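You operate a simulated robot arm through the tools that you are given. There is no shell and no other tool.

You run a simulated two-armed robot. Do the job below in one go: nothing can be reset, and whatever is moved stays where it is left.

Task
Give the fan rack its last run, then clear its three wheels into the four-pocket tray.
Fine: lift nothing off before the timer shows DONE.

It is judged by the outcome, as a careful person would: the job done as asked, and still so three seconds after it is handed in. It fails if anything else is knocked over, pushed out of place, dropped, spilled or broken.

Robot
Two 7-joint arms with two-finger parallel grippers on one trunk that stands fixed in place. Base frame: the origin is at the foot of the trunk, x ahead of it, y to its left, z up. Lengths are in mm, angles in degrees, forces in N, time in s.
The left shoulder is at [60, 189, 1253], the right one opposite. With the tool pointing down near the work surface each hand reaches from about 100 to 640 mm from the base axis, measured 20 degrees to its own side. Payload 3.43 kg a hand.
Tool frame (each hand has its own): the origin (TCP) lies between the finger pads and is the grasp point; the fingertips stand 30 mm ahead of it; z points along the fingers, y is the line along which they close. The gripper opens to 94 mm. The fingers are 28 mm wide and 10 mm thick; the gripper's body (50 by 96 mm) begins 55 mm behind the TCP.
Orientation is that of the tool frame in the base frame, as a unit quaternion [w, x, y, z]. With the fingers straight down and closing along the base's y, the tool's x points along the base's -x, its y along +y and its z along -z.

Tools
- The arms move only by the tool arm_command. It takes "left_commands", "right_commands" or both (then of equal length, played together; a hand with none holds still); each is a list of rows, each a list of 7 numbers: the shift along the base's x, y, z in mm, then the turn, a rotation vector about the base's x, y, z in degrees, then the closure in counts, from 0 (fully open) to 255 (shut). In form: [[dx, dy, dz, rx, ry, rz, fingers], ...]. A call has 1 to 20 rows; each row shifts and turns the commanded pose from where the row before left it. A row lasts 0.2 s, in which the tool goes at most 50 mm and 8.6 degrees; a call with a longer step from one row to the next is refused whole, and so is a gripper value outside its range. A pose out of reach is approached as far as the arm can. The call stops where the force on the tool passes 40 N (or 10 N more than at its start, if that is more) or the arm is blocked; 0.2 s more then pass. The fingers move at their own pace (about 153 mm/s each) and stop on an object; they squeeze with about 23 N. The grip force told is the motor's: it shows also when the fingers shut on nothing. Time passes only in rows, and 0.2 s behind the last, so rows that do not move let the fingers close. It gives the time, the measured TCP pose, the force on the tool (base axes), the opening and the grip force at its end, in the units of the frame above (readings bear some noise), with the torque about the TCP (base axes, N m) and any sound that the robot's microphone picked up.
- Cameras (640 x 400 px; columns grow to the right, rows downward): "scene" is now at [-3.6, 37.3, 1795.5]; the picture's right is [0.46, -0.89, 0.00], its down [-0.73, -0.38, -0.58] and it looks along [0.51, 0.27, -0.82] (base axes); focal length 324 px, centre (320, 200). "left" rides on the left gripper at [76, -14, -103] in its tool frame; the picture's right is [0.18, 0.98, 0.00], its down [-0.75, 0.14, -0.64] and it looks along [-0.63, 0.12, 0.77] (tool axes); focal length 243 px, centre (320, 200). "right" rides on the right gripper at [76, 14, -103] in its tool frame; the picture's right is [-0.18, 0.98, 0.00], its down [-0.75, -0.14, -0.64] and it looks along [-0.63, -0.12, 0.77] (tool axes); focal length 243 px, centre (320, 200). There is no depth. A picture from a camera that has moved, and an enlarged one, comes with that camera's place and axes in the base frame and with its lens. The place of the scene camera against the robot may be out by one fixed shift of up to 12 mm in any direction.
- capture(camera): a new picture of that camera. It takes no simulated time.
- move_column(by): slides the trunk up (or, below 0, down) by that many mm; the arms and the scene camera ride with it, the base frame stays. It gives what a move gives, with no picture.
- turn_head(pan, tilt): turns the head with the scene camera to pan (to the left, within 86 degrees either way) and tilt (down, from -29 to 69), counted from straight ahead of the robot. It gives what a move gives.
- enlarge(camera, box): a new picture of the part [left, top, right, bottom] of that camera's present view, enlarged. It takes no simulated time.
- finish_job(): hands the job in; it is judged then, once.

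Places have to be worked out from the pictures, the camera data and where the tool is seen. Open the grippers and draw the arms clear of the work before you hand the job in, unless the task says otherwise.

The tools are called after "Request:" as a command line: name --argument value ..., lists and objects as JSON in quotes. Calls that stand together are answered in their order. arm_command: Moves the arms, as the interface text tells. Its arguments: {"type":"object","properties":{"left_commands":{"type":"array"},"right_commands":{"type":"array"}},"required":[]} The other tools are called the same way: move_column (by) slides the trunk up or down; turn_head (pan, tilt) turns the head that bears the scene camera; capture (camera) takes a picture; enlarge (camera, box) takes an enlarged picture of a part of a camera's view; finish_job () hands the job in.

At the start:

```text
time_s: 0.0
left_eef_pos: [385.7, 268.7, 1231.3]
left_orientation: [0.0, 0.0, 1.0, 0.0]
left_wrist_force: [0.7, 0.9, 0.2]
left_moment: [0.02, -0.01, 0.03]
left_gripper_width: 94.1
left_gripper_force: 0.1
right_eef_pos: [344.3, -57.3, 1235.2]
right_orientation: [0.0, 0.0, 1.0, 0.0]
right_wrist_force: [0.2, 0.2, -0.2]
right_moment: [0.01, 0.0, 0.01]
right_gripper_width: 94.1
right_gripper_force: 0.0
trunk travel left (down, up): [-925.0, 65.0]
head pan, tilt: [27.5, 54.9]
```

scene: 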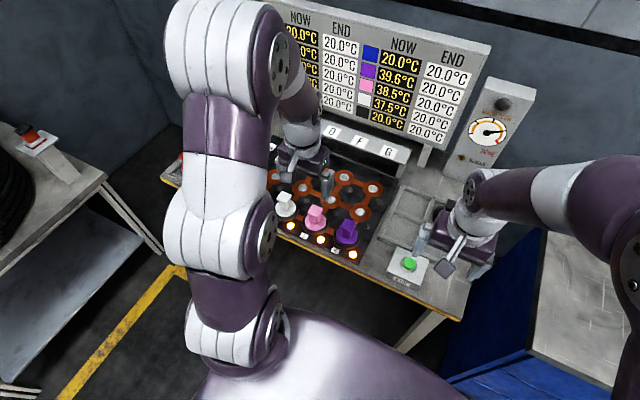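
right: 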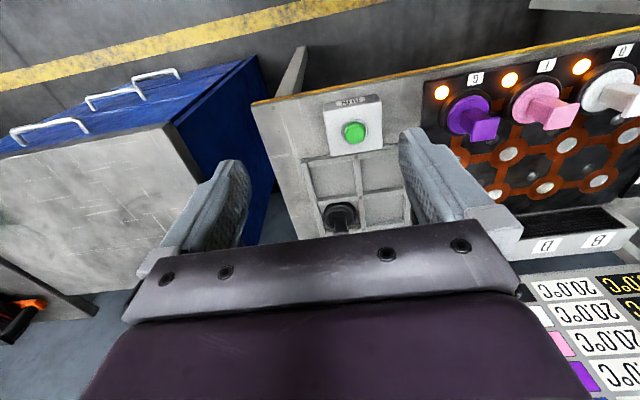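
left: 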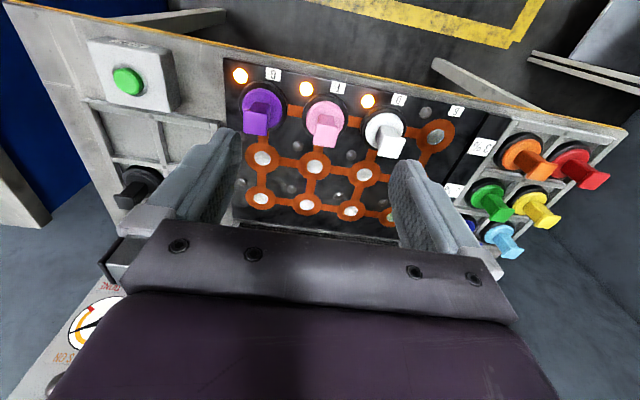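

I start by looking more closely at the bench, the display and the timer before moving anything.

Request:
enlarge --camera "scene" --box '[260, 0, 540, 175]'

Request:
enlarge --camera "scene" --box '[260, 130, 500, 280]'

Request:
enlarge --camera "left" --box '[60, 20, 480, 260]'

Request:
enlarge --camera "right" --box '[280, 60, 640, 285]'

```text
2.29 times, centred on (400, 88) of scene
camera zoom: at [-3.6, 37.3, 1795.5], right [0.46, -0.89, 0.0], down [-0.73, -0.38, -0.58], along [0.51, 0.27, -0.82], focal length 742 px, centre (137, 457)
```

zoom: 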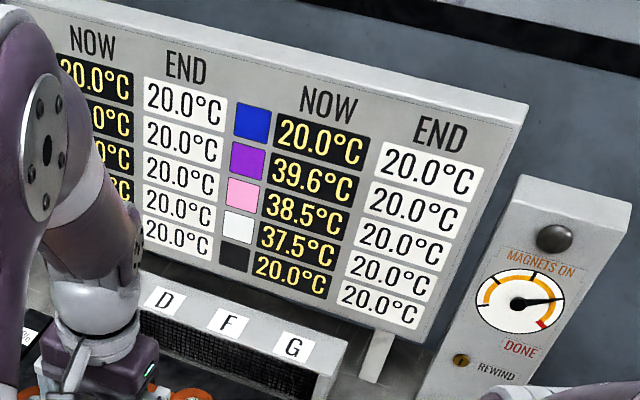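

```text
2.67 times, centred on (380, 205) of scene
camera zoom: at [-3.6, 37.3, 1795.5], right [0.46, -0.89, 0.0], down [-0.73, -0.38, -0.58], along [0.51, 0.27, -0.82], focal length 865 px, centre (160, 187)
```

zoom: 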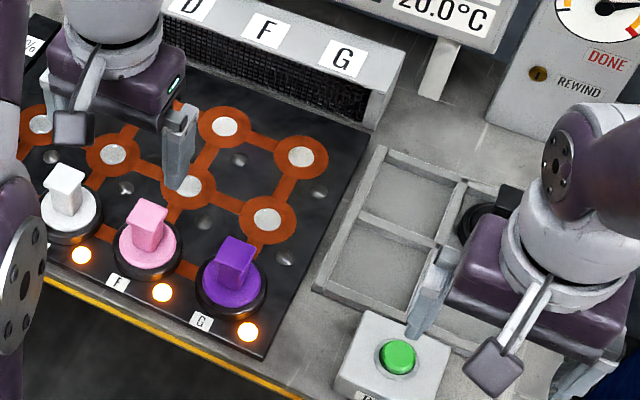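

```text
1.52 times, centred on (270, 140) of left
camera zoom: at [309.6, 256.2, 1333.6], right [-0.18, 0.98, 0.0], down [0.75, 0.14, 0.64], along [0.63, 0.12, -0.77], focal length 370 px, centre (396, 291)
```

zoom: 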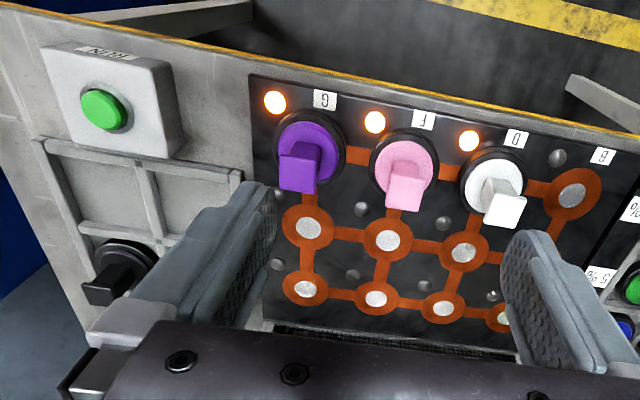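

```text
1.78 times, centred on (460, 172) of right
camera zoom: at [269.5, -41.4, 1338.3], right [0.18, 0.98, 0.0], down [0.75, -0.14, 0.64], along [0.63, -0.12, -0.77], focal length 431 px, centre (71, 249)
```

zoom: 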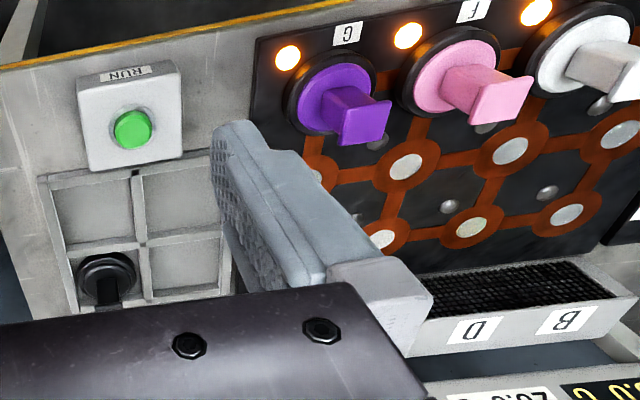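

The bench shows a black rack plate with white, pink and purple wheels, a green RUN box, a four-pocket tray already holding a black wheel, and a timer whose needle is short of DONE. I draw the left hand up and to the left to clear the scene camera's view.

Request:
arm_command --left_commands '[[0, 40, 20, 0, 0, 0, 0], [0, 40, 20, 0, 0, 0, 0], [0, 40, 20, 0, 0, 0, 0], [0, 40, 20, 0, 0, 0, 0], [0, 40, 0, 0, 0, 0, 0], [0, 40, 0, 0, 0, 0, 0]]' --right_commands '[[0, -40, 10, 0, 0, 0, 0], [0, -40, 10, 0, 0, 0, 0], [0, -40, 10, 0, 0, 0, 0], [0, -40, 10, 0, 0, 0, 0], [0, -40, 0, 0, 0, 0, 0], [0, -40, 0, 0, 0, 0, 0]]'

Request:
capture --camera "scene"

Request:
capture --camera "left"

Request:
capture --camera "right"

```text
time_s: 1.4
left_eef_pos: [370.2, 495.1, 1276.8]
left_orientation: [0.001, 0.0, 1.0, 0.0]
left_wrist_force: [0.8, 0.4, -0.3]
left_moment: [0.01, 0.01, 0.02]
left_gripper_width: 93.8
left_gripper_force: 0.1
left hand out of reach, approached as far as the arm can: row 4, 5, 6
right_eef_pos: [345.7, -296.4, 1276.8]
right_orientation: [0.0, -0.001, 1.0, 0.0]
right_wrist_force: [-0.1, -0.2, -0.2]
right_moment: [-0.01, 0.01, 0.03]
right_gripper_width: 93.8
right_gripper_force: 0.0
trunk travel left (down, up): [-925.0, 65.0]
head pan, tilt: [27.5, 54.9]
```

```text
taken
camera scene: at [-3.0, 37.6, 1795.5], right [0.46, -0.89, 0.0], down [-0.73, -0.38, -0.57], along [0.51, 0.27, -0.82], focal length 324 px, centre (320, 200)
```

scene: 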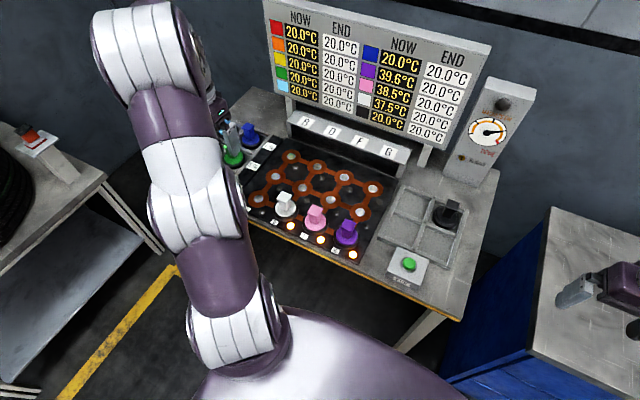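

```text
taken
camera left: at [294.8, 481.7, 1379.9], right [-0.18, 0.98, 0.0], down [0.75, 0.14, 0.64], along [0.63, 0.12, -0.77], focal length 243 px, centre (320, 200)
```

left: 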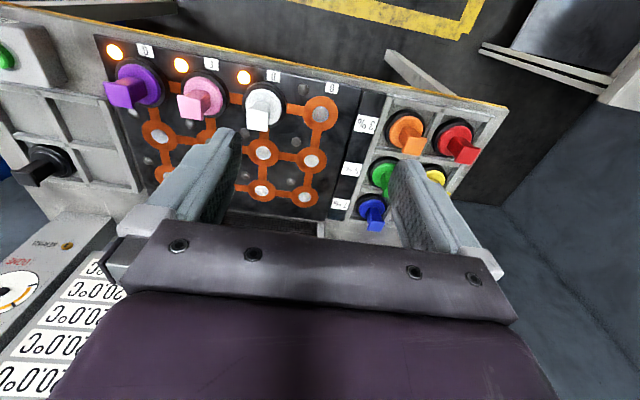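

```text
taken
camera right: at [269.9, -281.5, 1378.7], right [0.18, 0.98, 0.0], down [0.75, -0.14, 0.64], along [0.63, -0.12, -0.77], focal length 243 px, centre (320, 200)
```

right: 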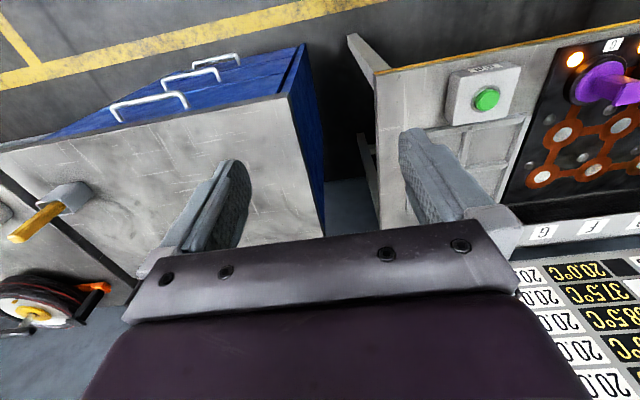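

Now the view is clear. I enlarge the timer, the board display, the rack and the shelf at its left end.

Request:
enlarge --camera "scene" --box '[440, 70, 540, 200]'

Request:
enlarge --camera "scene" --box '[210, 100, 420, 280]'

Request:
enlarge --camera "scene" --box '[370, 160, 490, 300]'

Request:
enlarge --camera "left" --box '[80, 20, 380, 220]'

Request:
enlarge --camera "left" --box '[320, 80, 520, 240]'

```text
3.08 times, centred on (490, 135) of scene
camera zoom: at [-3.0, 37.6, 1795.5], right [0.46, -0.89, 0.0], down [-0.73, -0.38, -0.57], along [0.51, 0.27, -0.82], focal length 999 px, centre (-203, 400)
```

zoom: 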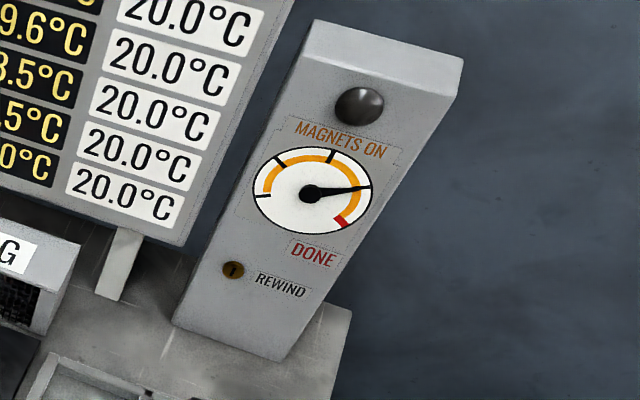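

```text
2.22 times, centred on (315, 190) of scene
camera zoom: at [-3.0, 37.6, 1795.5], right [0.46, -0.89, 0.0], down [-0.73, -0.38, -0.57], along [0.51, 0.27, -0.82], focal length 721 px, centre (331, 222)
```

zoom: 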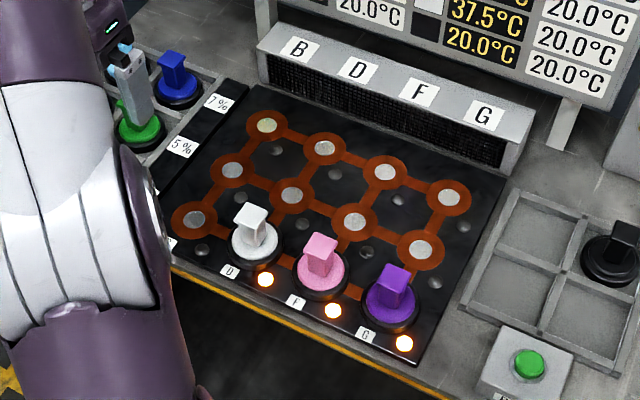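

```text
2.86 times, centred on (430, 230) of scene
camera zoom: at [-3.0, 37.6, 1795.5], right [0.46, -0.89, 0.0], down [-0.73, -0.38, -0.57], along [0.51, 0.27, -0.82], focal length 927 px, centre (6, 114)
```

zoom: 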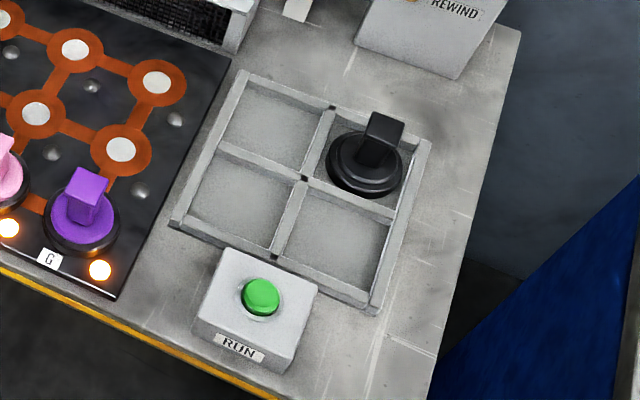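

```text
2.00 times, centred on (230, 120) of left
camera zoom: at [294.8, 481.7, 1379.9], right [-0.18, 0.98, 0.0], down [0.75, 0.14, 0.64], along [0.63, 0.12, -0.77], focal length 485 px, centre (500, 360)
```

zoom: 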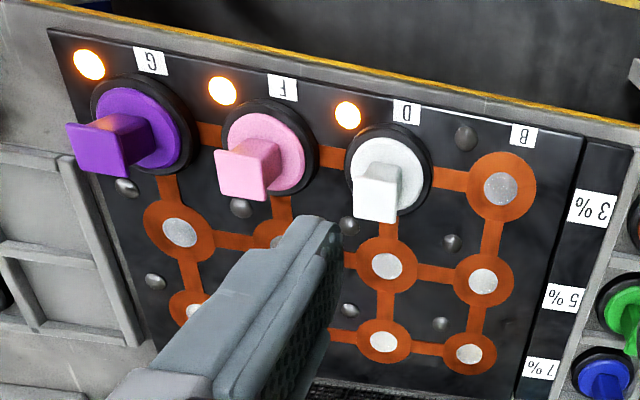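

```text
2.50 times, centred on (420, 160) of left
camera zoom: at [294.8, 481.7, 1379.9], right [-0.18, 0.98, 0.0], down [0.75, 0.14, 0.64], along [0.63, 0.12, -0.77], focal length 606 px, centre (70, 300)
```

zoom: 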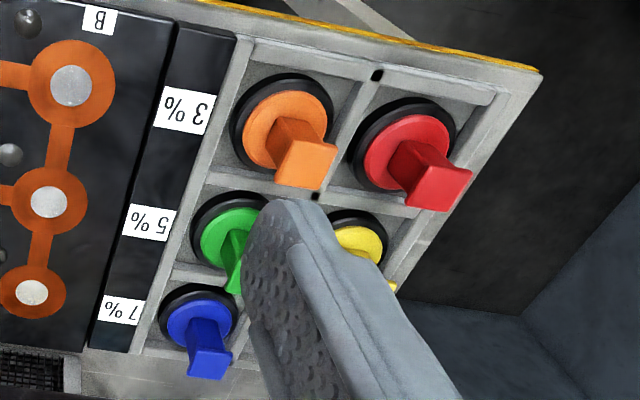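

The rack has pads in columns B, D, F and G and rows 3, 5 and 7 %, with white, pink and purple in the 3 % row; the timer needle is at its last tick and the MAGNETS ON lamp is dark. Triangulating gives the RUN button near [463, -19, 923], so I bring the right hand above it with closed fingers for a closer look.

Request:
arm_command --right_commands '[[12, 40, 0, 0, 0, 0, 255], [12, 40, 0, 0, 0, 0, 255], [12, 40, 0, 0, 0, 0, 255], [12, 40, 0, 0, 0, 0, 255], [12, 40, 0, 0, 0, 0, 255], [12, 40, 0, 0, 0, 0, 255], [12, 38, 0, 0, 0, 0, 255], [11, 0, -36, 0, 0, 0, 255], [11, 0, -36, 0, 0, 0, 255], [11, 0, -36, 0, 0, 0, 255], [0, 0, -36, 0, 0, 0, 255], [0, 0, -36, 0, 0, 0, 255], [0, 0, -30, 0, 0, 0, 255]]'

Request:
capture --camera "right"

Request:
capture --camera "scene"

```text
time_s: 4.2
left_eef_pos: [371.3, 494.0, 1277.5]
left_orientation: [0.0, -0.001, 1.0, 0.0]
left_wrist_force: [0.3, -1.3, -0.3]
left_moment: [0.03, 0.03, 0.01]
left_gripper_width: 94.0
left_gripper_force: 0.0
right_eef_pos: [462.7, -17.4, 1065.1]
right_orientation: [0.001, 0.0, 1.0, 0.0]
right_wrist_force: [-0.6, 1.4, 0.4]
right_moment: [-0.02, 0.0, -0.02]
right_gripper_width: 0.4
right_gripper_force: 22.4
trunk travel left (down, up): [-925.0, 65.0]
head pan, tilt: [27.5, 54.9]
```

```text
taken
camera right: at [387.0, -3.3, 1167.1], right [0.18, 0.98, 0.0], down [0.75, -0.14, 0.64], along [0.63, -0.12, -0.77], focal length 243 px, centre (320, 200)
```

right: 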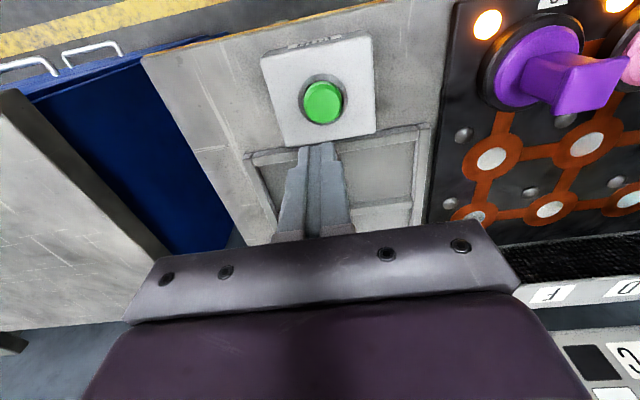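

```text
taken
camera scene: at [-2.5, 37.8, 1795.5], right [0.46, -0.89, 0.0], down [-0.73, -0.38, -0.57], along [0.51, 0.27, -0.82], focal length 324 px, centre (320, 200)
```

scene: 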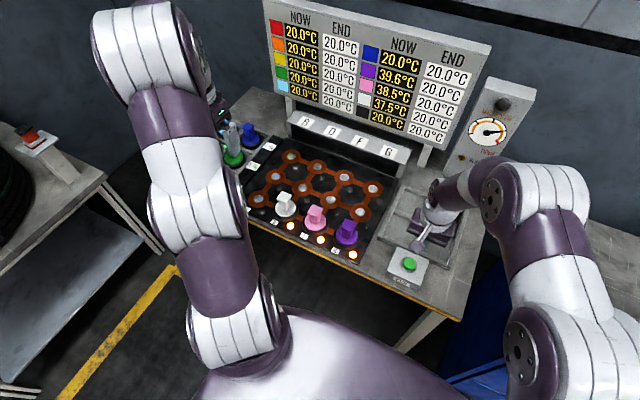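

The button sits almost directly beneath the closed fingertips, about [465.5, -16, 920]. I shift a few mm and go down to roughly 15 mm above it.

Request:
arm_command --right_commands '[[3, 1, -30, 0, 0, 0, 255], [0, 0, -30, 0, 0, 0, 255], [0, 0, -25, 0, 0, 0, 255], [0, 0, -10, 0, 0, 0, 255], [0, 0, 0, 0, 0, 0, 255]]'

Request:
capture --camera "right"

Request:
enlarge --camera "scene" --box '[370, 190, 490, 290]'

```text
time_s: 5.4
left_eef_pos: [371.3, 494.4, 1278.6]
left_orientation: [0.001, -0.001, 1.0, 0.0]
left_wrist_force: [-0.2, -0.7, 0.0]
left_moment: [0.01, 0.03, -0.01]
left_gripper_width: 93.9
left_gripper_force: 0.1
right_eef_pos: [464.6, -16.9, 970.5]
right_orientation: [0.0, 0.0, 1.0, -0.001]
right_wrist_force: [-0.4, -0.4, 0.3]
right_moment: [-0.01, 0.01, 0.01]
right_gripper_width: 0.0
right_gripper_force: 23.1
trunk travel left (down, up): [-925.0, 65.0]
head pan, tilt: [27.5, 54.9]
```

```text
taken
camera right: at [389.5, -2.4, 1072.8], right [0.18, 0.98, 0.0], down [0.75, -0.14, 0.64], along [0.63, -0.12, -0.77], focal length 243 px, centre (320, 200)
```

right: 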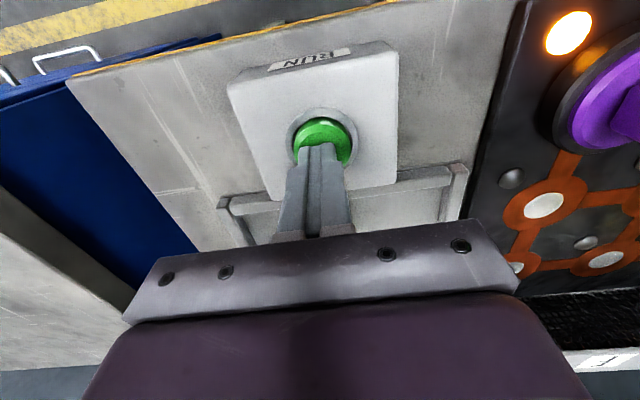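

```text
4.00 times, centred on (430, 240) of scene
camera zoom: at [-3.9, 37.3, 1795.5], right [0.46, -0.89, 0.0], down [-0.73, -0.38, -0.58], along [0.51, 0.27, -0.82], focal length 1298 px, centre (-120, 40)
```

zoom: 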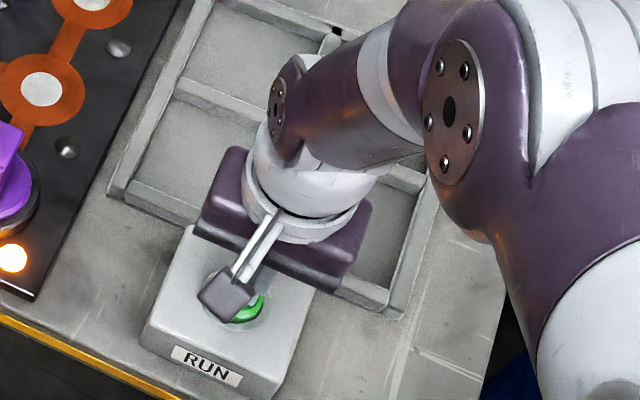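

The fingertips are centred over the green button with about 18 mm to go. I press down in small steps and watch the force and sound.

Request:
arm_command --right_commands '[[0, 0, -6, 0, 0, 0, 255], [0, 0, -5, 0, 0, 0, 255], [0, 0, -3, 0, 0, 0, 255], [0, 0, -3, 0, 0, 0, 255], [0, 0, -2, 0, 0, 0, 255], [0, 0, -2, 0, 0, 0, 255]]'

Request:
capture --camera "scene"

Request:
capture --camera "right"

```text
time_s: 6.3
left_eef_pos: [367.1, 493.8, 1280.0]
left_orientation: [0.003, 0.0, 1.0, 0.001]
left_wrist_force: [-0.5, -0.1, 0.2]
left_moment: [0.01, -0.06, -0.01]
left_gripper_width: 93.9
left_gripper_force: 0.1
right_eef_pos: [464.7, -15.8, 962.4]
right_orientation: [0.007, -0.001, 1.0, 0.002]
right_wrist_force: [-6.1, -6.9, 31.3]
right_moment: [-0.22, 0.45, 0.13]
right_gripper_width: 0.1
right_gripper_force: 22.8
trunk travel left (down, up): [-925.0, 65.0]
head pan, tilt: [27.5, 54.9]
heard: click
stopped in row 4 (right hand): the force on the tool passed its limit at 45 N (the readings are from after the stop); the commanded pose is now the measured one
```

```text
taken
camera scene: at [-10.7, 35.8, 1795.6], right [0.46, -0.89, 0.0], down [-0.72, -0.38, -0.58], along [0.51, 0.27, -0.82], focal length 324 px, centre (320, 200)
```

scene: 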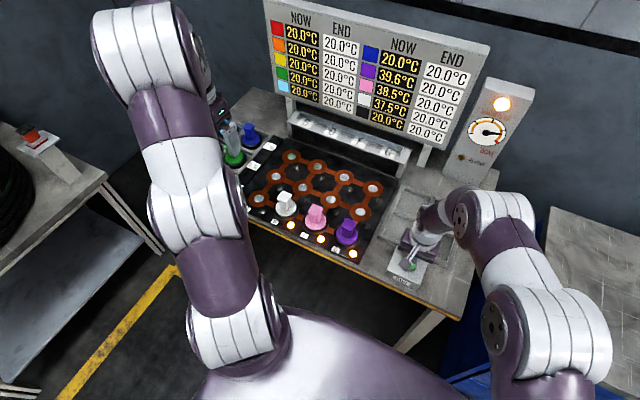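

```text
taken
camera right: at [389.0, -2.2, 1063.4], right [0.18, 0.98, 0.01], down [0.75, -0.14, 0.65], along [0.64, -0.11, -0.76], focal length 243 px, centre (320, 200)
```

right: 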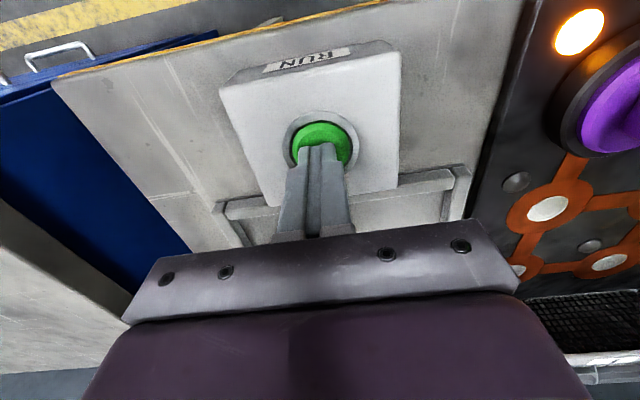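

A click was heard and the MAGNETS ON lamp is now lit, so the run has started. I lift the right hand straight off the button and back off to the right, and check the timer.

Request:
arm_command --right_commands '[[0, 0, 20, 0, 0, 0, 255], [0, 0, 40, 0, 0, 0, 255], [0, 0, 40, 0, 0, 0, 255], [0, 0, 40, 0, 0, 0, 255], [0, -30, 35, 0, 0, 0, 255], [0, -40, 20, 0, 0, 0, 255], [-10, -45, 10, 0, 0, 0, 255], [-10, -45, 10, 0, 0, 0, 255], [-10, -45, 10, 0, 0, 0, 255], [-10, -45, 10, 0, 0, 0, 0]]'

Request:
capture --camera "scene"

Request:
enlarge --camera "scene" --box '[440, 70, 540, 200]'

Request:
enlarge --camera "scene" --box '[370, 170, 490, 300]'

```text
time_s: 8.5
left_eef_pos: [370.3, 492.1, 1278.1]
left_orientation: [0.001, -0.001, 1.0, 0.0]
left_wrist_force: [-1.1, 0.7, 1.5]
left_moment: [-0.01, -0.01, 0.02]
left_gripper_width: 93.9
left_gripper_force: 0.1
right_eef_pos: [426.6, -265.6, 1193.5]
right_orientation: [0.003, -0.001, 1.0, 0.001]
right_wrist_force: [-0.1, -0.5, -0.3]
right_moment: [0.02, 0.02, 0.01]
right_gripper_width: 93.8
right_gripper_force: 0.1
trunk travel left (down, up): [-925.0, 65.0]
head pan, tilt: [27.5, 54.9]
```

```text
taken
camera scene: at [-4.1, 35.6, 1795.5], right [0.46, -0.89, 0.0], down [-0.73, -0.38, -0.58], along [0.51, 0.27, -0.82], focal length 324 px, centre (320, 200)
```

scene: 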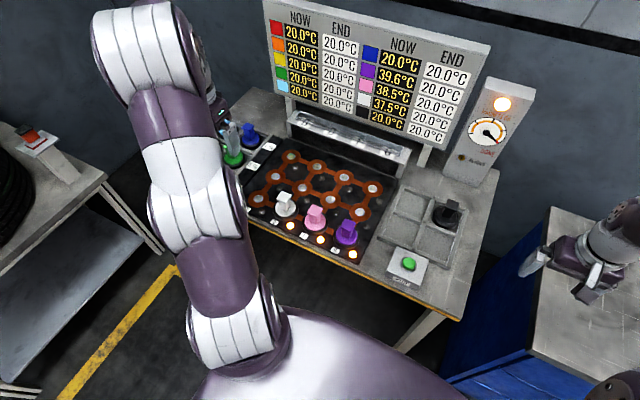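

```text
3.08 times, centred on (490, 135) of scene
camera zoom: at [-4.1, 35.6, 1795.5], right [0.46, -0.89, 0.0], down [-0.73, -0.38, -0.58], along [0.51, 0.27, -0.82], focal length 999 px, centre (-203, 400)
```

zoom: 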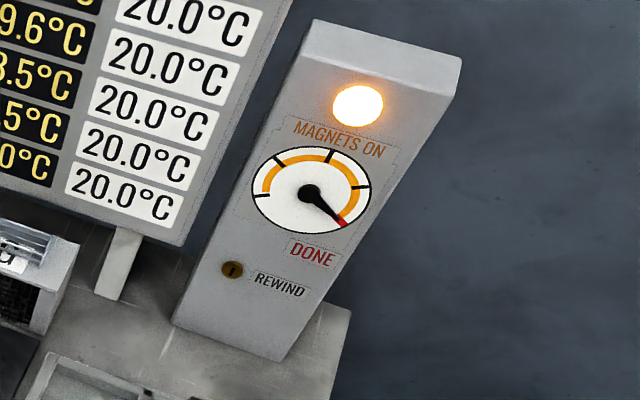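

```text
3.08 times, centred on (430, 235) of scene
camera zoom: at [-4.1, 35.6, 1795.5], right [0.46, -0.89, 0.0], down [-0.73, -0.38, -0.58], along [0.51, 0.27, -0.82], focal length 999 px, centre (-18, 92)
```

zoom: 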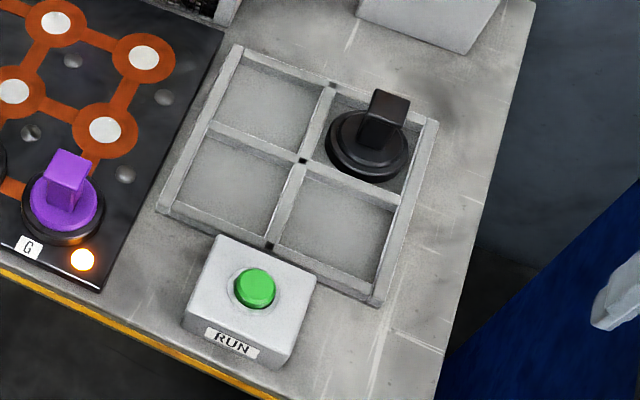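

The needle is now right at the edge of the red DONE mark with MAGNETS ON still lit. While time passes I bring the left hand, well above the rack, over the wheels for a closer look, without touching anything.

Request:
arm_command --left_commands '[[6, -27, -14, 0, 0, 0, 0], [6, -27, -14, 0, 0, 0, 0], [6, -27, -14, 0, 0, 0, 0], [6, -27, -14, 0, 0, 0, 0], [6, -27, -14, 0, 0, 0, 0], [6, -27, -14, 0, 0, 0, 0], [6, -27, -14, 0, 0, 0, 0], [6, -27, -14, 0, 0, 0, 0], [6, -27, -10, 0, 0, 0, 0], [0, 0, 0, 0, 0, 0, 0]]'

Request:
capture --camera "left"

Request:
capture --camera "scene"

Request:
enlarge --camera "scene" --box '[440, 70, 540, 200]'

```text
time_s: 10.7
left_eef_pos: [426.1, 251.3, 1155.1]
left_orientation: [0.001, -0.001, 1.0, 0.001]
left_wrist_force: [-0.7, 0.1, -0.1]
left_moment: [0.0, 0.02, 0.01]
left_gripper_width: 93.8
left_gripper_force: 0.0
right_eef_pos: [426.9, -263.0, 1193.2]
right_orientation: [0.003, 0.0, 1.0, 0.001]
right_wrist_force: [0.4, 0.6, -0.2]
right_moment: [-0.01, 0.0, 0.01]
right_gripper_width: 93.9
right_gripper_force: 0.0
trunk travel left (down, up): [-925.0, 65.0]
head pan, tilt: [27.5, 54.9]
```

```text
taken
camera left: at [349.8, 238.0, 1257.7], right [-0.19, 0.98, 0.0], down [0.75, 0.14, 0.64], along [0.63, 0.12, -0.77], focal length 243 px, centre (320, 200)
```

left: 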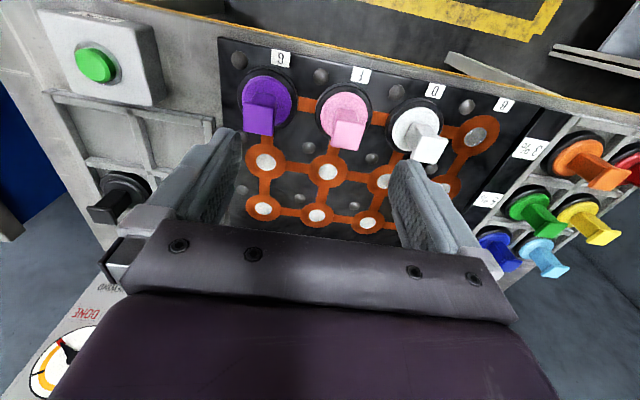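

```text
taken
camera scene: at [-4.0, 37.8, 1795.5], right [0.46, -0.89, 0.0], down [-0.73, -0.38, -0.58], along [0.51, 0.27, -0.82], focal length 324 px, centre (320, 200)
```

scene: 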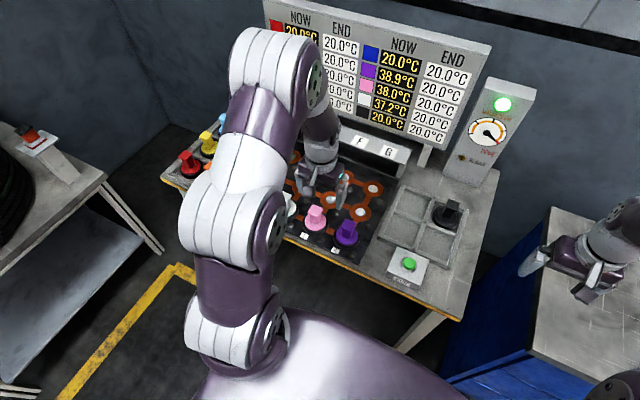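

```text
3.08 times, centred on (490, 135) of scene
camera zoom: at [-4.0, 37.8, 1795.5], right [0.46, -0.89, 0.0], down [-0.73, -0.38, -0.58], along [0.51, 0.27, -0.82], focal length 999 px, centre (-203, 400)
```

zoom: 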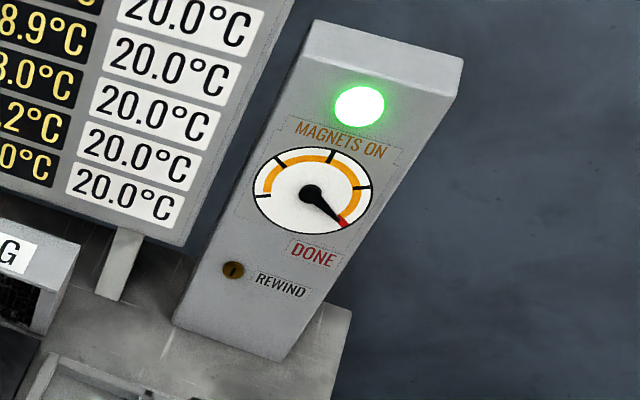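

The lamp has turned green, the needle stands on DONE, the rack lamps have gone out and the temperatures have dropped, so the run is over. I enlarge the wheels to measure the handles, and the tray.

Request:
enlarge --camera "left" --box '[210, 30, 530, 230]'

Request:
enlarge --camera "scene" --box '[290, 170, 410, 270]'

Request:
capture --camera "right"

```text
2.00 times, centred on (370, 130) of left
camera zoom: at [349.8, 238.0, 1257.7], right [-0.19, 0.98, 0.0], down [0.75, 0.14, 0.64], along [0.63, 0.12, -0.77], focal length 485 px, centre (220, 340)
```

zoom: 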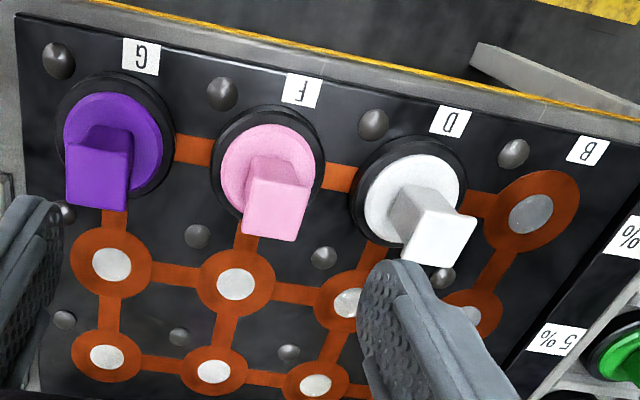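

```text
4.00 times, centred on (350, 220) of scene
camera zoom: at [-4.0, 37.8, 1795.5], right [0.46, -0.89, 0.0], down [-0.73, -0.38, -0.58], along [0.51, 0.27, -0.82], focal length 1298 px, centre (200, 120)
```

zoom: 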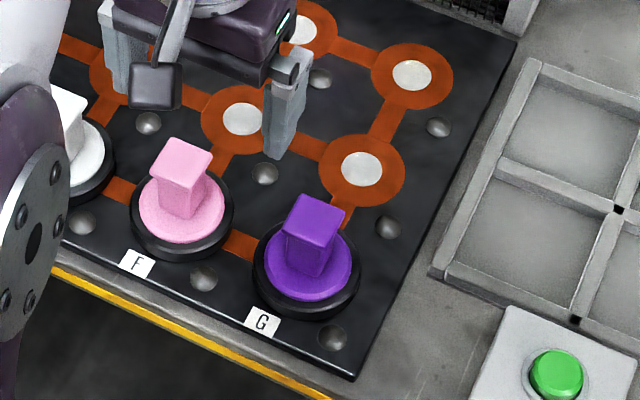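

```text
taken
camera right: at [351.2, -249.2, 1295.4], right [0.18, 0.98, 0.0], down [0.75, -0.14, 0.65], along [0.64, -0.12, -0.76], focal length 243 px, centre (320, 200)
```

right: 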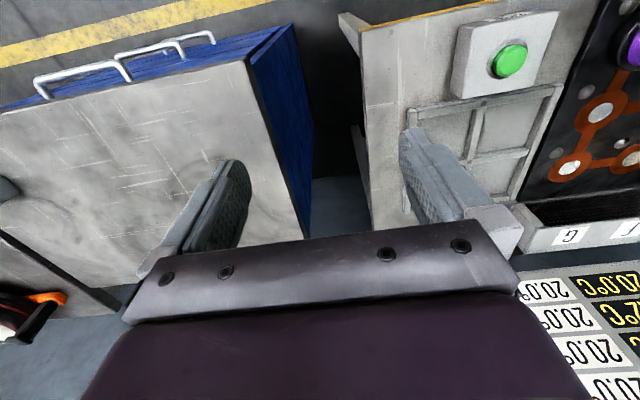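

From two hand views I get the handle tops at about purple [473, 186, 972], pink [472, 297, 974] and white [473, 406, 971], each a roughly 36 mm square post standing about 55 mm above its disc. The tray's free pockets are the near-left, near-right and far-left ones, so I now take the empty left hand, high up, over to the tray for a better view.

Request:
arm_command --left_commands '[[12, -32, -6, 0, 0, 0, 0], [12, -32, -6, 0, 0, 0, 0], [12, -32, -6, 0, 0, 0, 0], [12, -32, -6, 0, 0, 0, 0], [12, -32, -6, 0, 0, 0, 0], [14, -32, -6, 0, 0, 0, 0], [0, 0, 0, 0, 0, 0, 0]]' --right_commands '[[-15, -15, 0, 0, 0, 0, 0], [-15, -15, 0, 0, 0, 0, 0], [-15, -15, 0, 0, 0, 0, 0], [-15, -15, 0, 0, 0, 0, 0], [0, 0, 0, 0, 0, 0, 0], [0, 0, 0, 0, 0, 0, 0], [0, 0, 0, 0, 0, 0, 0]]'

Request:
capture --camera "left"

Request:
capture --camera "scene"

```text
time_s: 12.3
left_eef_pos: [498.6, 57.4, 1118.8]
left_orientation: [0.001, -0.001, 1.0, 0.0]
left_wrist_force: [-0.4, -0.2, 0.6]
left_moment: [-0.03, -0.02, 0.01]
left_gripper_width: 93.9
left_gripper_force: 0.1
right_eef_pos: [366.7, -324.6, 1194.2]
right_orientation: [0.002, -0.001, 1.0, 0.001]
right_wrist_force: [0.7, -0.5, -0.5]
right_moment: [0.0, 0.02, 0.02]
right_gripper_width: 94.0
right_gripper_force: 0.1
trunk travel left (down, up): [-925.0, 65.0]
head pan, tilt: [27.5, 54.9]
```

```text
taken
camera left: at [422.4, 45.1, 1222.1], right [-0.19, 0.98, 0.0], down [0.75, 0.14, 0.64], along [0.63, 0.12, -0.77], focal length 243 px, centre (320, 200)
```

left: 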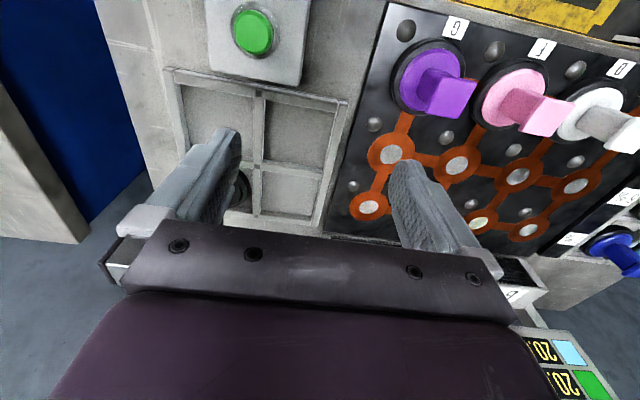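

```text
taken
camera scene: at [-4.3, 37.4, 1795.5], right [0.46, -0.89, 0.0], down [-0.73, -0.38, -0.58], along [0.51, 0.27, -0.82], focal length 324 px, centre (320, 200)
```

scene: 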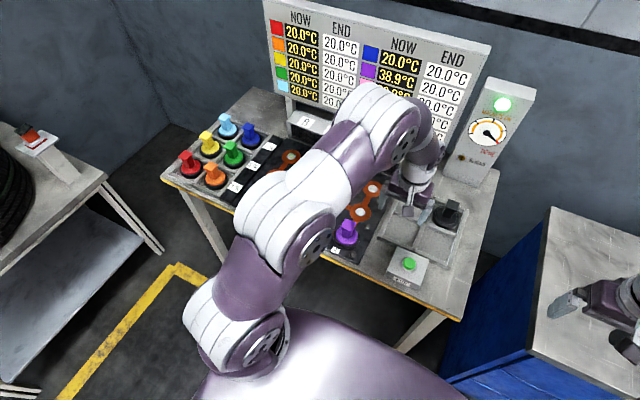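

The tray is in view from the left hand; I enlarge it to read the pocket edges.

Request:
enlarge --camera "left" --box '[150, 40, 390, 190]'

Request:
enlarge --camera "left" --box '[160, 120, 352, 240]'

```text
2.67 times, centred on (270, 115) of left
camera zoom: at [422.4, 45.1, 1222.1], right [-0.19, 0.98, 0.0], down [0.75, 0.14, 0.64], along [0.63, 0.12, -0.77], focal length 647 px, centre (453, 427)
```

zoom: 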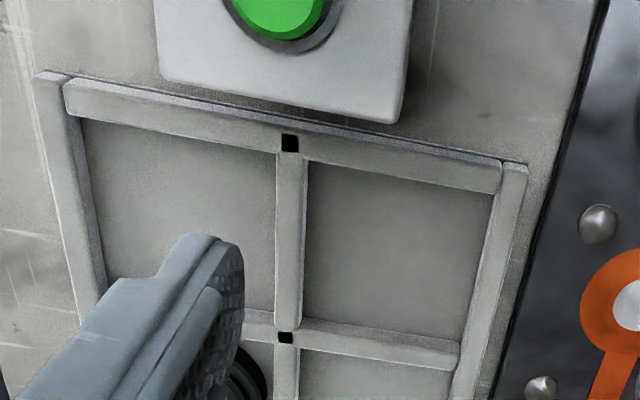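

```text
3.33 times, centred on (256, 180) of left
camera zoom: at [422.4, 45.1, 1222.1], right [-0.19, 0.98, 0.0], down [0.75, 0.14, 0.64], along [0.63, 0.12, -0.77], focal length 809 px, centre (533, 267)
```

zoom: 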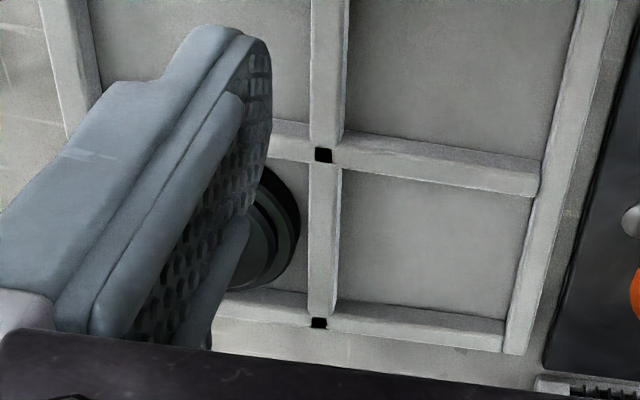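

The tray pockets measure about 95 mm square inside at roughly 110 mm pitch, so the height of the tray matters for placing. I turn the right hand's camera toward the tray from the other side to triangulate it properly.

Request:
arm_command --right_commands '[[15, 25, -13, 0, 0, 8, 0], [15, 25, -13, 0, 0, 8, 0], [15, 25, -13, 0, 0, 8, 0], [15, 25, -13, 0, 0, 8, 0], [13, 25, -12, 0, 0, 8, 0], [0, 0, 0, 0, 0, 0, 0]]'

Request:
capture --camera "right"

Request:
enlarge --camera "right" --box '[200, 40, 480, 215]'

```text
time_s: 13.7
left_eef_pos: [498.5, 57.8, 1121.3]
left_orientation: [0.0, -0.001, 1.0, 0.001]
left_wrist_force: [0.6, -0.1, 0.9]
left_moment: [0.0, 0.02, 0.0]
left_gripper_width: 94.1
left_gripper_force: 0.0
right_eef_pos: [439.2, -200.6, 1129.0]
right_orientation: [0.002, -0.342, 0.94, 0.001]
right_wrist_force: [-0.7, -0.4, 0.6]
right_moment: [0.01, -0.01, 0.0]
right_gripper_width: 94.0
right_gripper_force: 0.1
trunk travel left (down, up): [-925.0, 65.0]
head pan, tilt: [27.5, 54.9]
```

```text
taken
camera right: at [372.4, -238.5, 1231.4], right [-0.49, 0.87, 0.0], down [0.67, 0.37, 0.65], along [0.56, 0.32, -0.76], focal length 243 px, centre (320, 200)
```

right: 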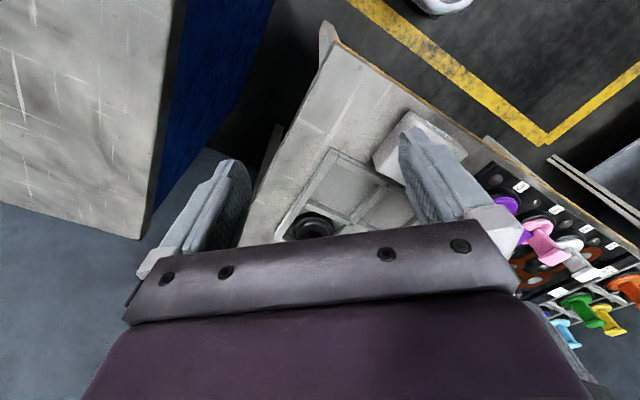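

```text
2.29 times, centred on (340, 128) of right
camera zoom: at [372.4, -238.5, 1231.4], right [-0.49, 0.87, 0.0], down [0.67, 0.37, 0.65], along [0.56, 0.32, -0.76], focal length 555 px, centre (274, 366)
```

zoom: 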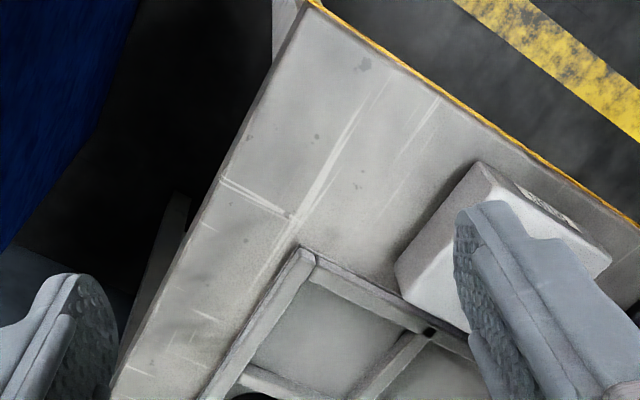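

Triangulating with both hand cameras puts the tray's rib tops at z ≈ 896 and the pocket centres at about near-left [585, 40], near-right [585, -69] and far-left [696, 40]. The far pocket is beyond a straight-down reach, so I test with the empty left hand pitched 30° forward (closing line still along y), staying high above the tray.

Request:
arm_command --left_commands '[[20, -4, 0, 0, -7.5, 0, 0], [20, -4, 0, 0, -7.5, 0, 0], [20, -5, 0, 0, -7.5, 0, 0], [20, -5, 0, 0, -7.5, 0, 0], [29, 0, -15, 0, 0, 0, 0], [29, 0, -15, 0, 0, 0, 0], [29, 0, -15, 0, 0, 0, 0], [29, 0, -15, 0, 0, 0, 0], [0, 0, -16, 0, 0, 0, 0], [0, 0, -16, 0, 0, 0, 0], [0, 0, -16, 0, 0, 0, 0], [0, 0, 0, 0, 0, 0, 0]]'

Request:
capture --camera "left"

Request:
capture --camera "scene"

Request:
capture --camera "right"

```text
time_s: 16.3
left_eef_pos: [695.3, 40.2, 1010.2]
left_orientation: [0.259, -0.001, 0.966, 0.0]
left_wrist_force: [-0.2, -0.4, 0.0]
left_moment: [0.01, 0.0, -0.01]
left_gripper_width: 94.0
left_gripper_force: 0.0
right_eef_pos: [439.6, -200.2, 1128.3]
right_orientation: [0.002, -0.342, 0.94, 0.001]
right_wrist_force: [-0.2, 0.2, 0.2]
right_moment: [-0.04, 0.04, 0.01]
right_gripper_width: 94.2
right_gripper_force: 0.1
trunk travel left (down, up): [-925.0, 65.0]
head pan, tilt: [27.5, 54.9]
```

```text
taken
camera left: at [578.2, 27.2, 1061.2], right [-0.16, 0.98, -0.09], down [0.33, 0.14, 0.93], along [0.93, 0.12, -0.35], focal length 243 px, centre (320, 200)
```

left: 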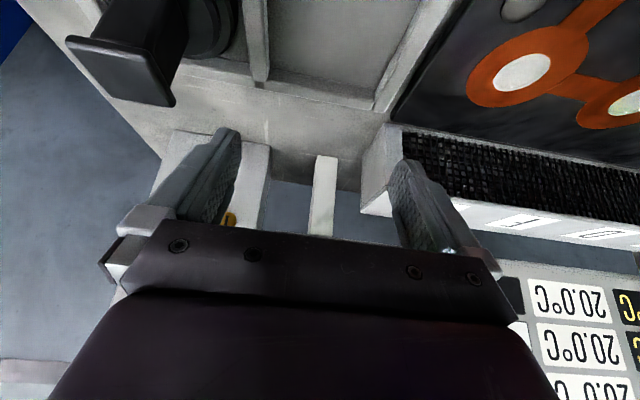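

```text
taken
camera scene: at [-4.0, 37.1, 1795.5], right [0.46, -0.89, 0.0], down [-0.73, -0.38, -0.58], along [0.51, 0.27, -0.82], focal length 324 px, centre (320, 200)
```

scene: 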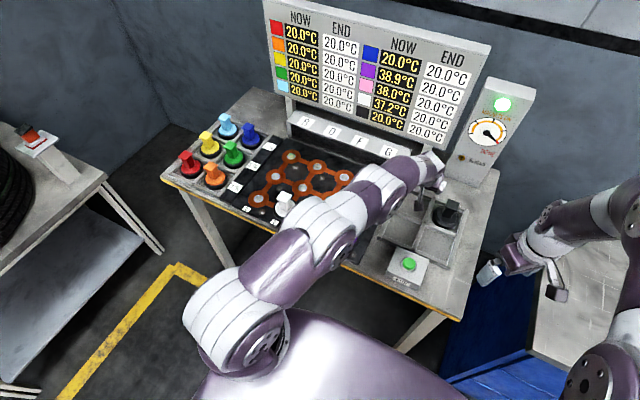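

```text
taken
camera right: at [372.5, -238.4, 1231.6], right [-0.49, 0.87, 0.0], down [0.67, 0.37, 0.65], along [0.56, 0.32, -0.76], focal length 243 px, centre (320, 200)
```

right: 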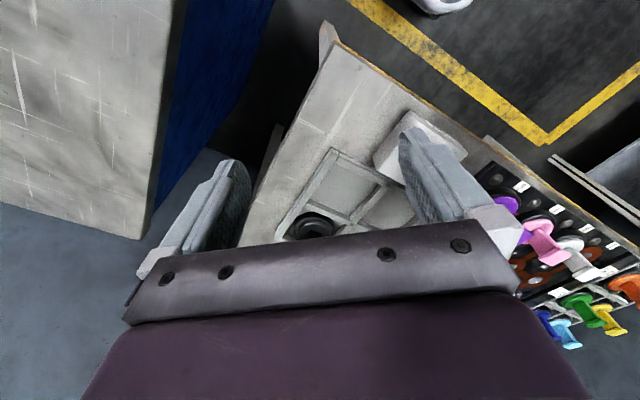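

The pitched pose over the far-left pocket was reached exactly, so I will use this 30° pitch for picking and placing. I now rise, go back over the purple wheel, and hover above its handle to check alignment.

Request:
arm_command --left_commands '[[0, 0, 35, 0, 0, 0, 0], [0, 0, 35, 0, 0, 0, 0], [-31, 21, 0, 0, 0, 0, 0], [-31, 21, 0, 0, 0, 0, 0], [-32, 21, 0, 0, 0, 0, 0], [-32, 21, 0, 0, 0, 0, 0], [-32, 21, 0, 0, 0, 0, 0], [-32, 21, 0, 0, 0, 0, 0], [-32, 20, 0, 0, 0, 0, 0], [0, 0, -20, 0, 0, 0, 0], [0, 0, 0, 0, 0, 0, 0]]'

Request:
capture --camera "left"

Request:
enlarge --camera "scene" --box '[280, 160, 440, 280]'

Request:
enlarge --camera "right" --box '[460, 120, 640, 240]'

```text
time_s: 18.7
left_eef_pos: [474.7, 185.6, 1069.1]
left_orientation: [0.26, 0.0, 0.966, -0.004]
left_wrist_force: [-0.3, -0.5, 0.4]
left_moment: [-0.01, -0.02, -0.02]
left_gripper_width: 93.8
left_gripper_force: 0.1
left hand out of reach, approached as far as the arm can: row 10
right_eef_pos: [439.2, -199.0, 1129.4]
right_orientation: [0.003, -0.343, 0.939, 0.002]
right_wrist_force: [0.2, 0.8, -0.5]
right_moment: [-0.04, -0.01, 0.01]
right_gripper_width: 94.2
right_gripper_force: 0.1
trunk travel left (down, up): [-925.0, 65.0]
head pan, tilt: [27.5, 54.9]
```

```text
taken
camera left: at [356.6, 173.5, 1120.7], right [-0.16, 0.98, -0.1], down [0.33, 0.15, 0.93], along [0.93, 0.11, -0.35], focal length 243 px, centre (320, 200)
```

left: 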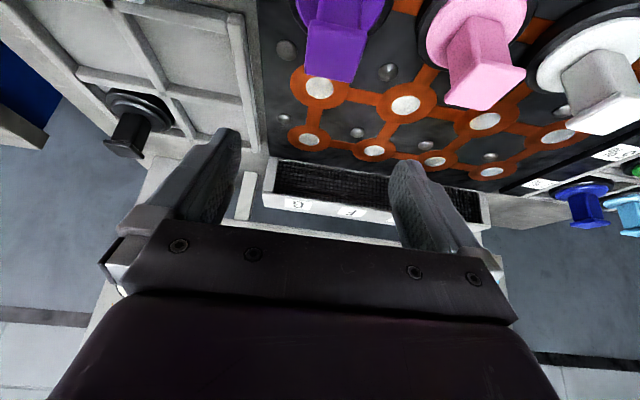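

```text
3.33 times, centred on (360, 220) of scene
camera zoom: at [-3.3, 37.1, 1795.5], right [0.46, -0.89, 0.0], down [-0.73, -0.38, -0.58], along [0.51, 0.27, -0.82], focal length 1082 px, centre (187, 133)
```

zoom: 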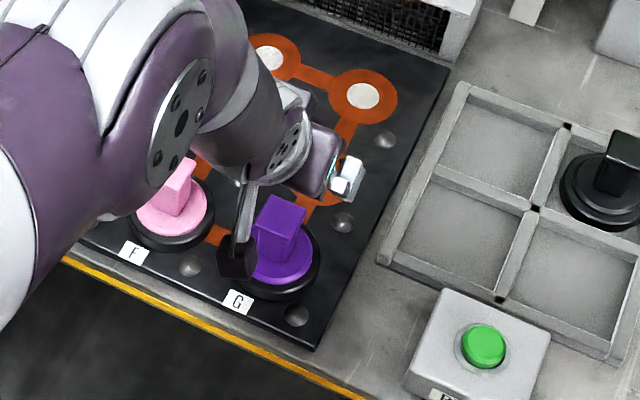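

```text
3.33 times, centred on (550, 180) of right
camera zoom: at [373.0, -238.4, 1231.4], right [-0.49, 0.87, 0.0], down [0.67, 0.37, 0.65], along [0.56, 0.32, -0.76], focal length 809 px, centre (-447, 267)
```

zoom: 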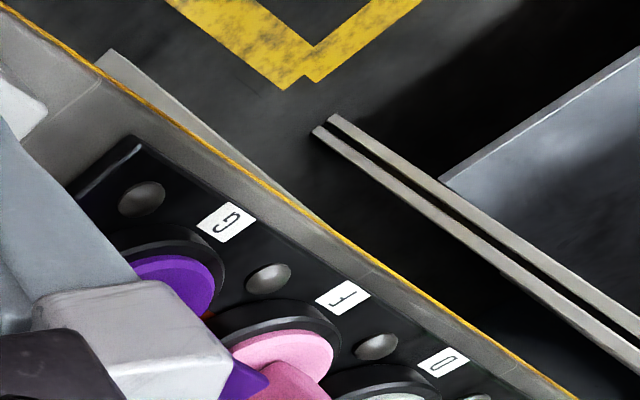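

Hovering over purple with the 30° pitch ran into an arm limit, since it is close in to the body. I test whether the same pitch works above the white wheel, which lies farther out, keeping well above the handles.

Request:
arm_command --left_commands '[[0, 0, 11, 0, 0, 0, 0], [0, 36, 0, 0, 0, 0, 0], [0, 36, 0, 0, 0, 0, 0], [0, 37, 0, 0, 0, 0, 0], [0, 37, 0, 0, 0, 0, 0], [0, 37, 0, 0, 0, 0, 0], [0, 37, 0, 0, 0, 0, 0], [0, 0, -15, 0, 0, 0, 0], [0, 0, -15, 0, 0, 0, 0], [0, 0, 0, 0, 0, 0, 0]]'

Request:
capture --camera "left"

Request:
capture --camera "scene"

```text
time_s: 20.9
left_eef_pos: [473.6, 407.0, 1052.0]
left_orientation: [0.26, 0.0, 0.966, 0.0]
left_wrist_force: [-0.2, 0.3, 0.2]
left_moment: [-0.04, 0.01, 0.02]
left_gripper_width: 94.1
left_gripper_force: 0.0
right_eef_pos: [439.4, -199.3, 1130.9]
right_orientation: [0.002, -0.343, 0.939, 0.001]
right_wrist_force: [-0.1, 0.0, 0.3]
right_moment: [0.0, 0.04, 0.03]
right_gripper_width: 94.0
right_gripper_force: 0.2
trunk travel left (down, up): [-925.0, 65.0]
head pan, tilt: [27.5, 54.9]
```

```text
taken
camera left: at [355.2, 393.1, 1102.2], right [-0.16, 0.98, -0.09], down [0.33, 0.14, 0.93], along [0.93, 0.12, -0.35], focal length 243 px, centre (320, 200)
```

left: 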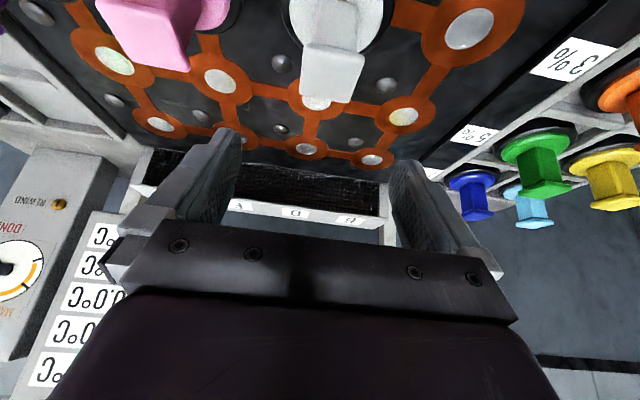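

```text
taken
camera scene: at [-3.9, 37.8, 1795.5], right [0.46, -0.89, 0.0], down [-0.73, -0.38, -0.58], along [0.51, 0.27, -0.82], focal length 324 px, centre (320, 200)
```

scene: 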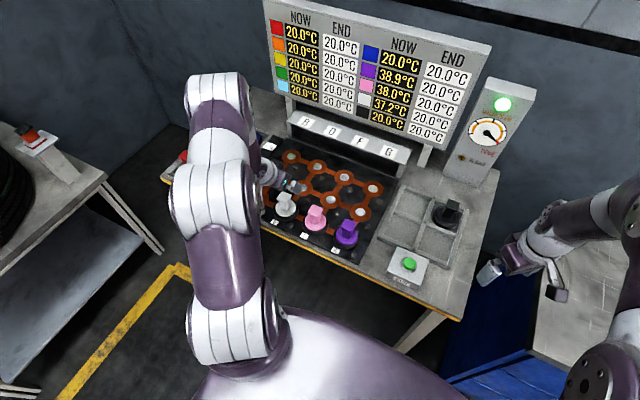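

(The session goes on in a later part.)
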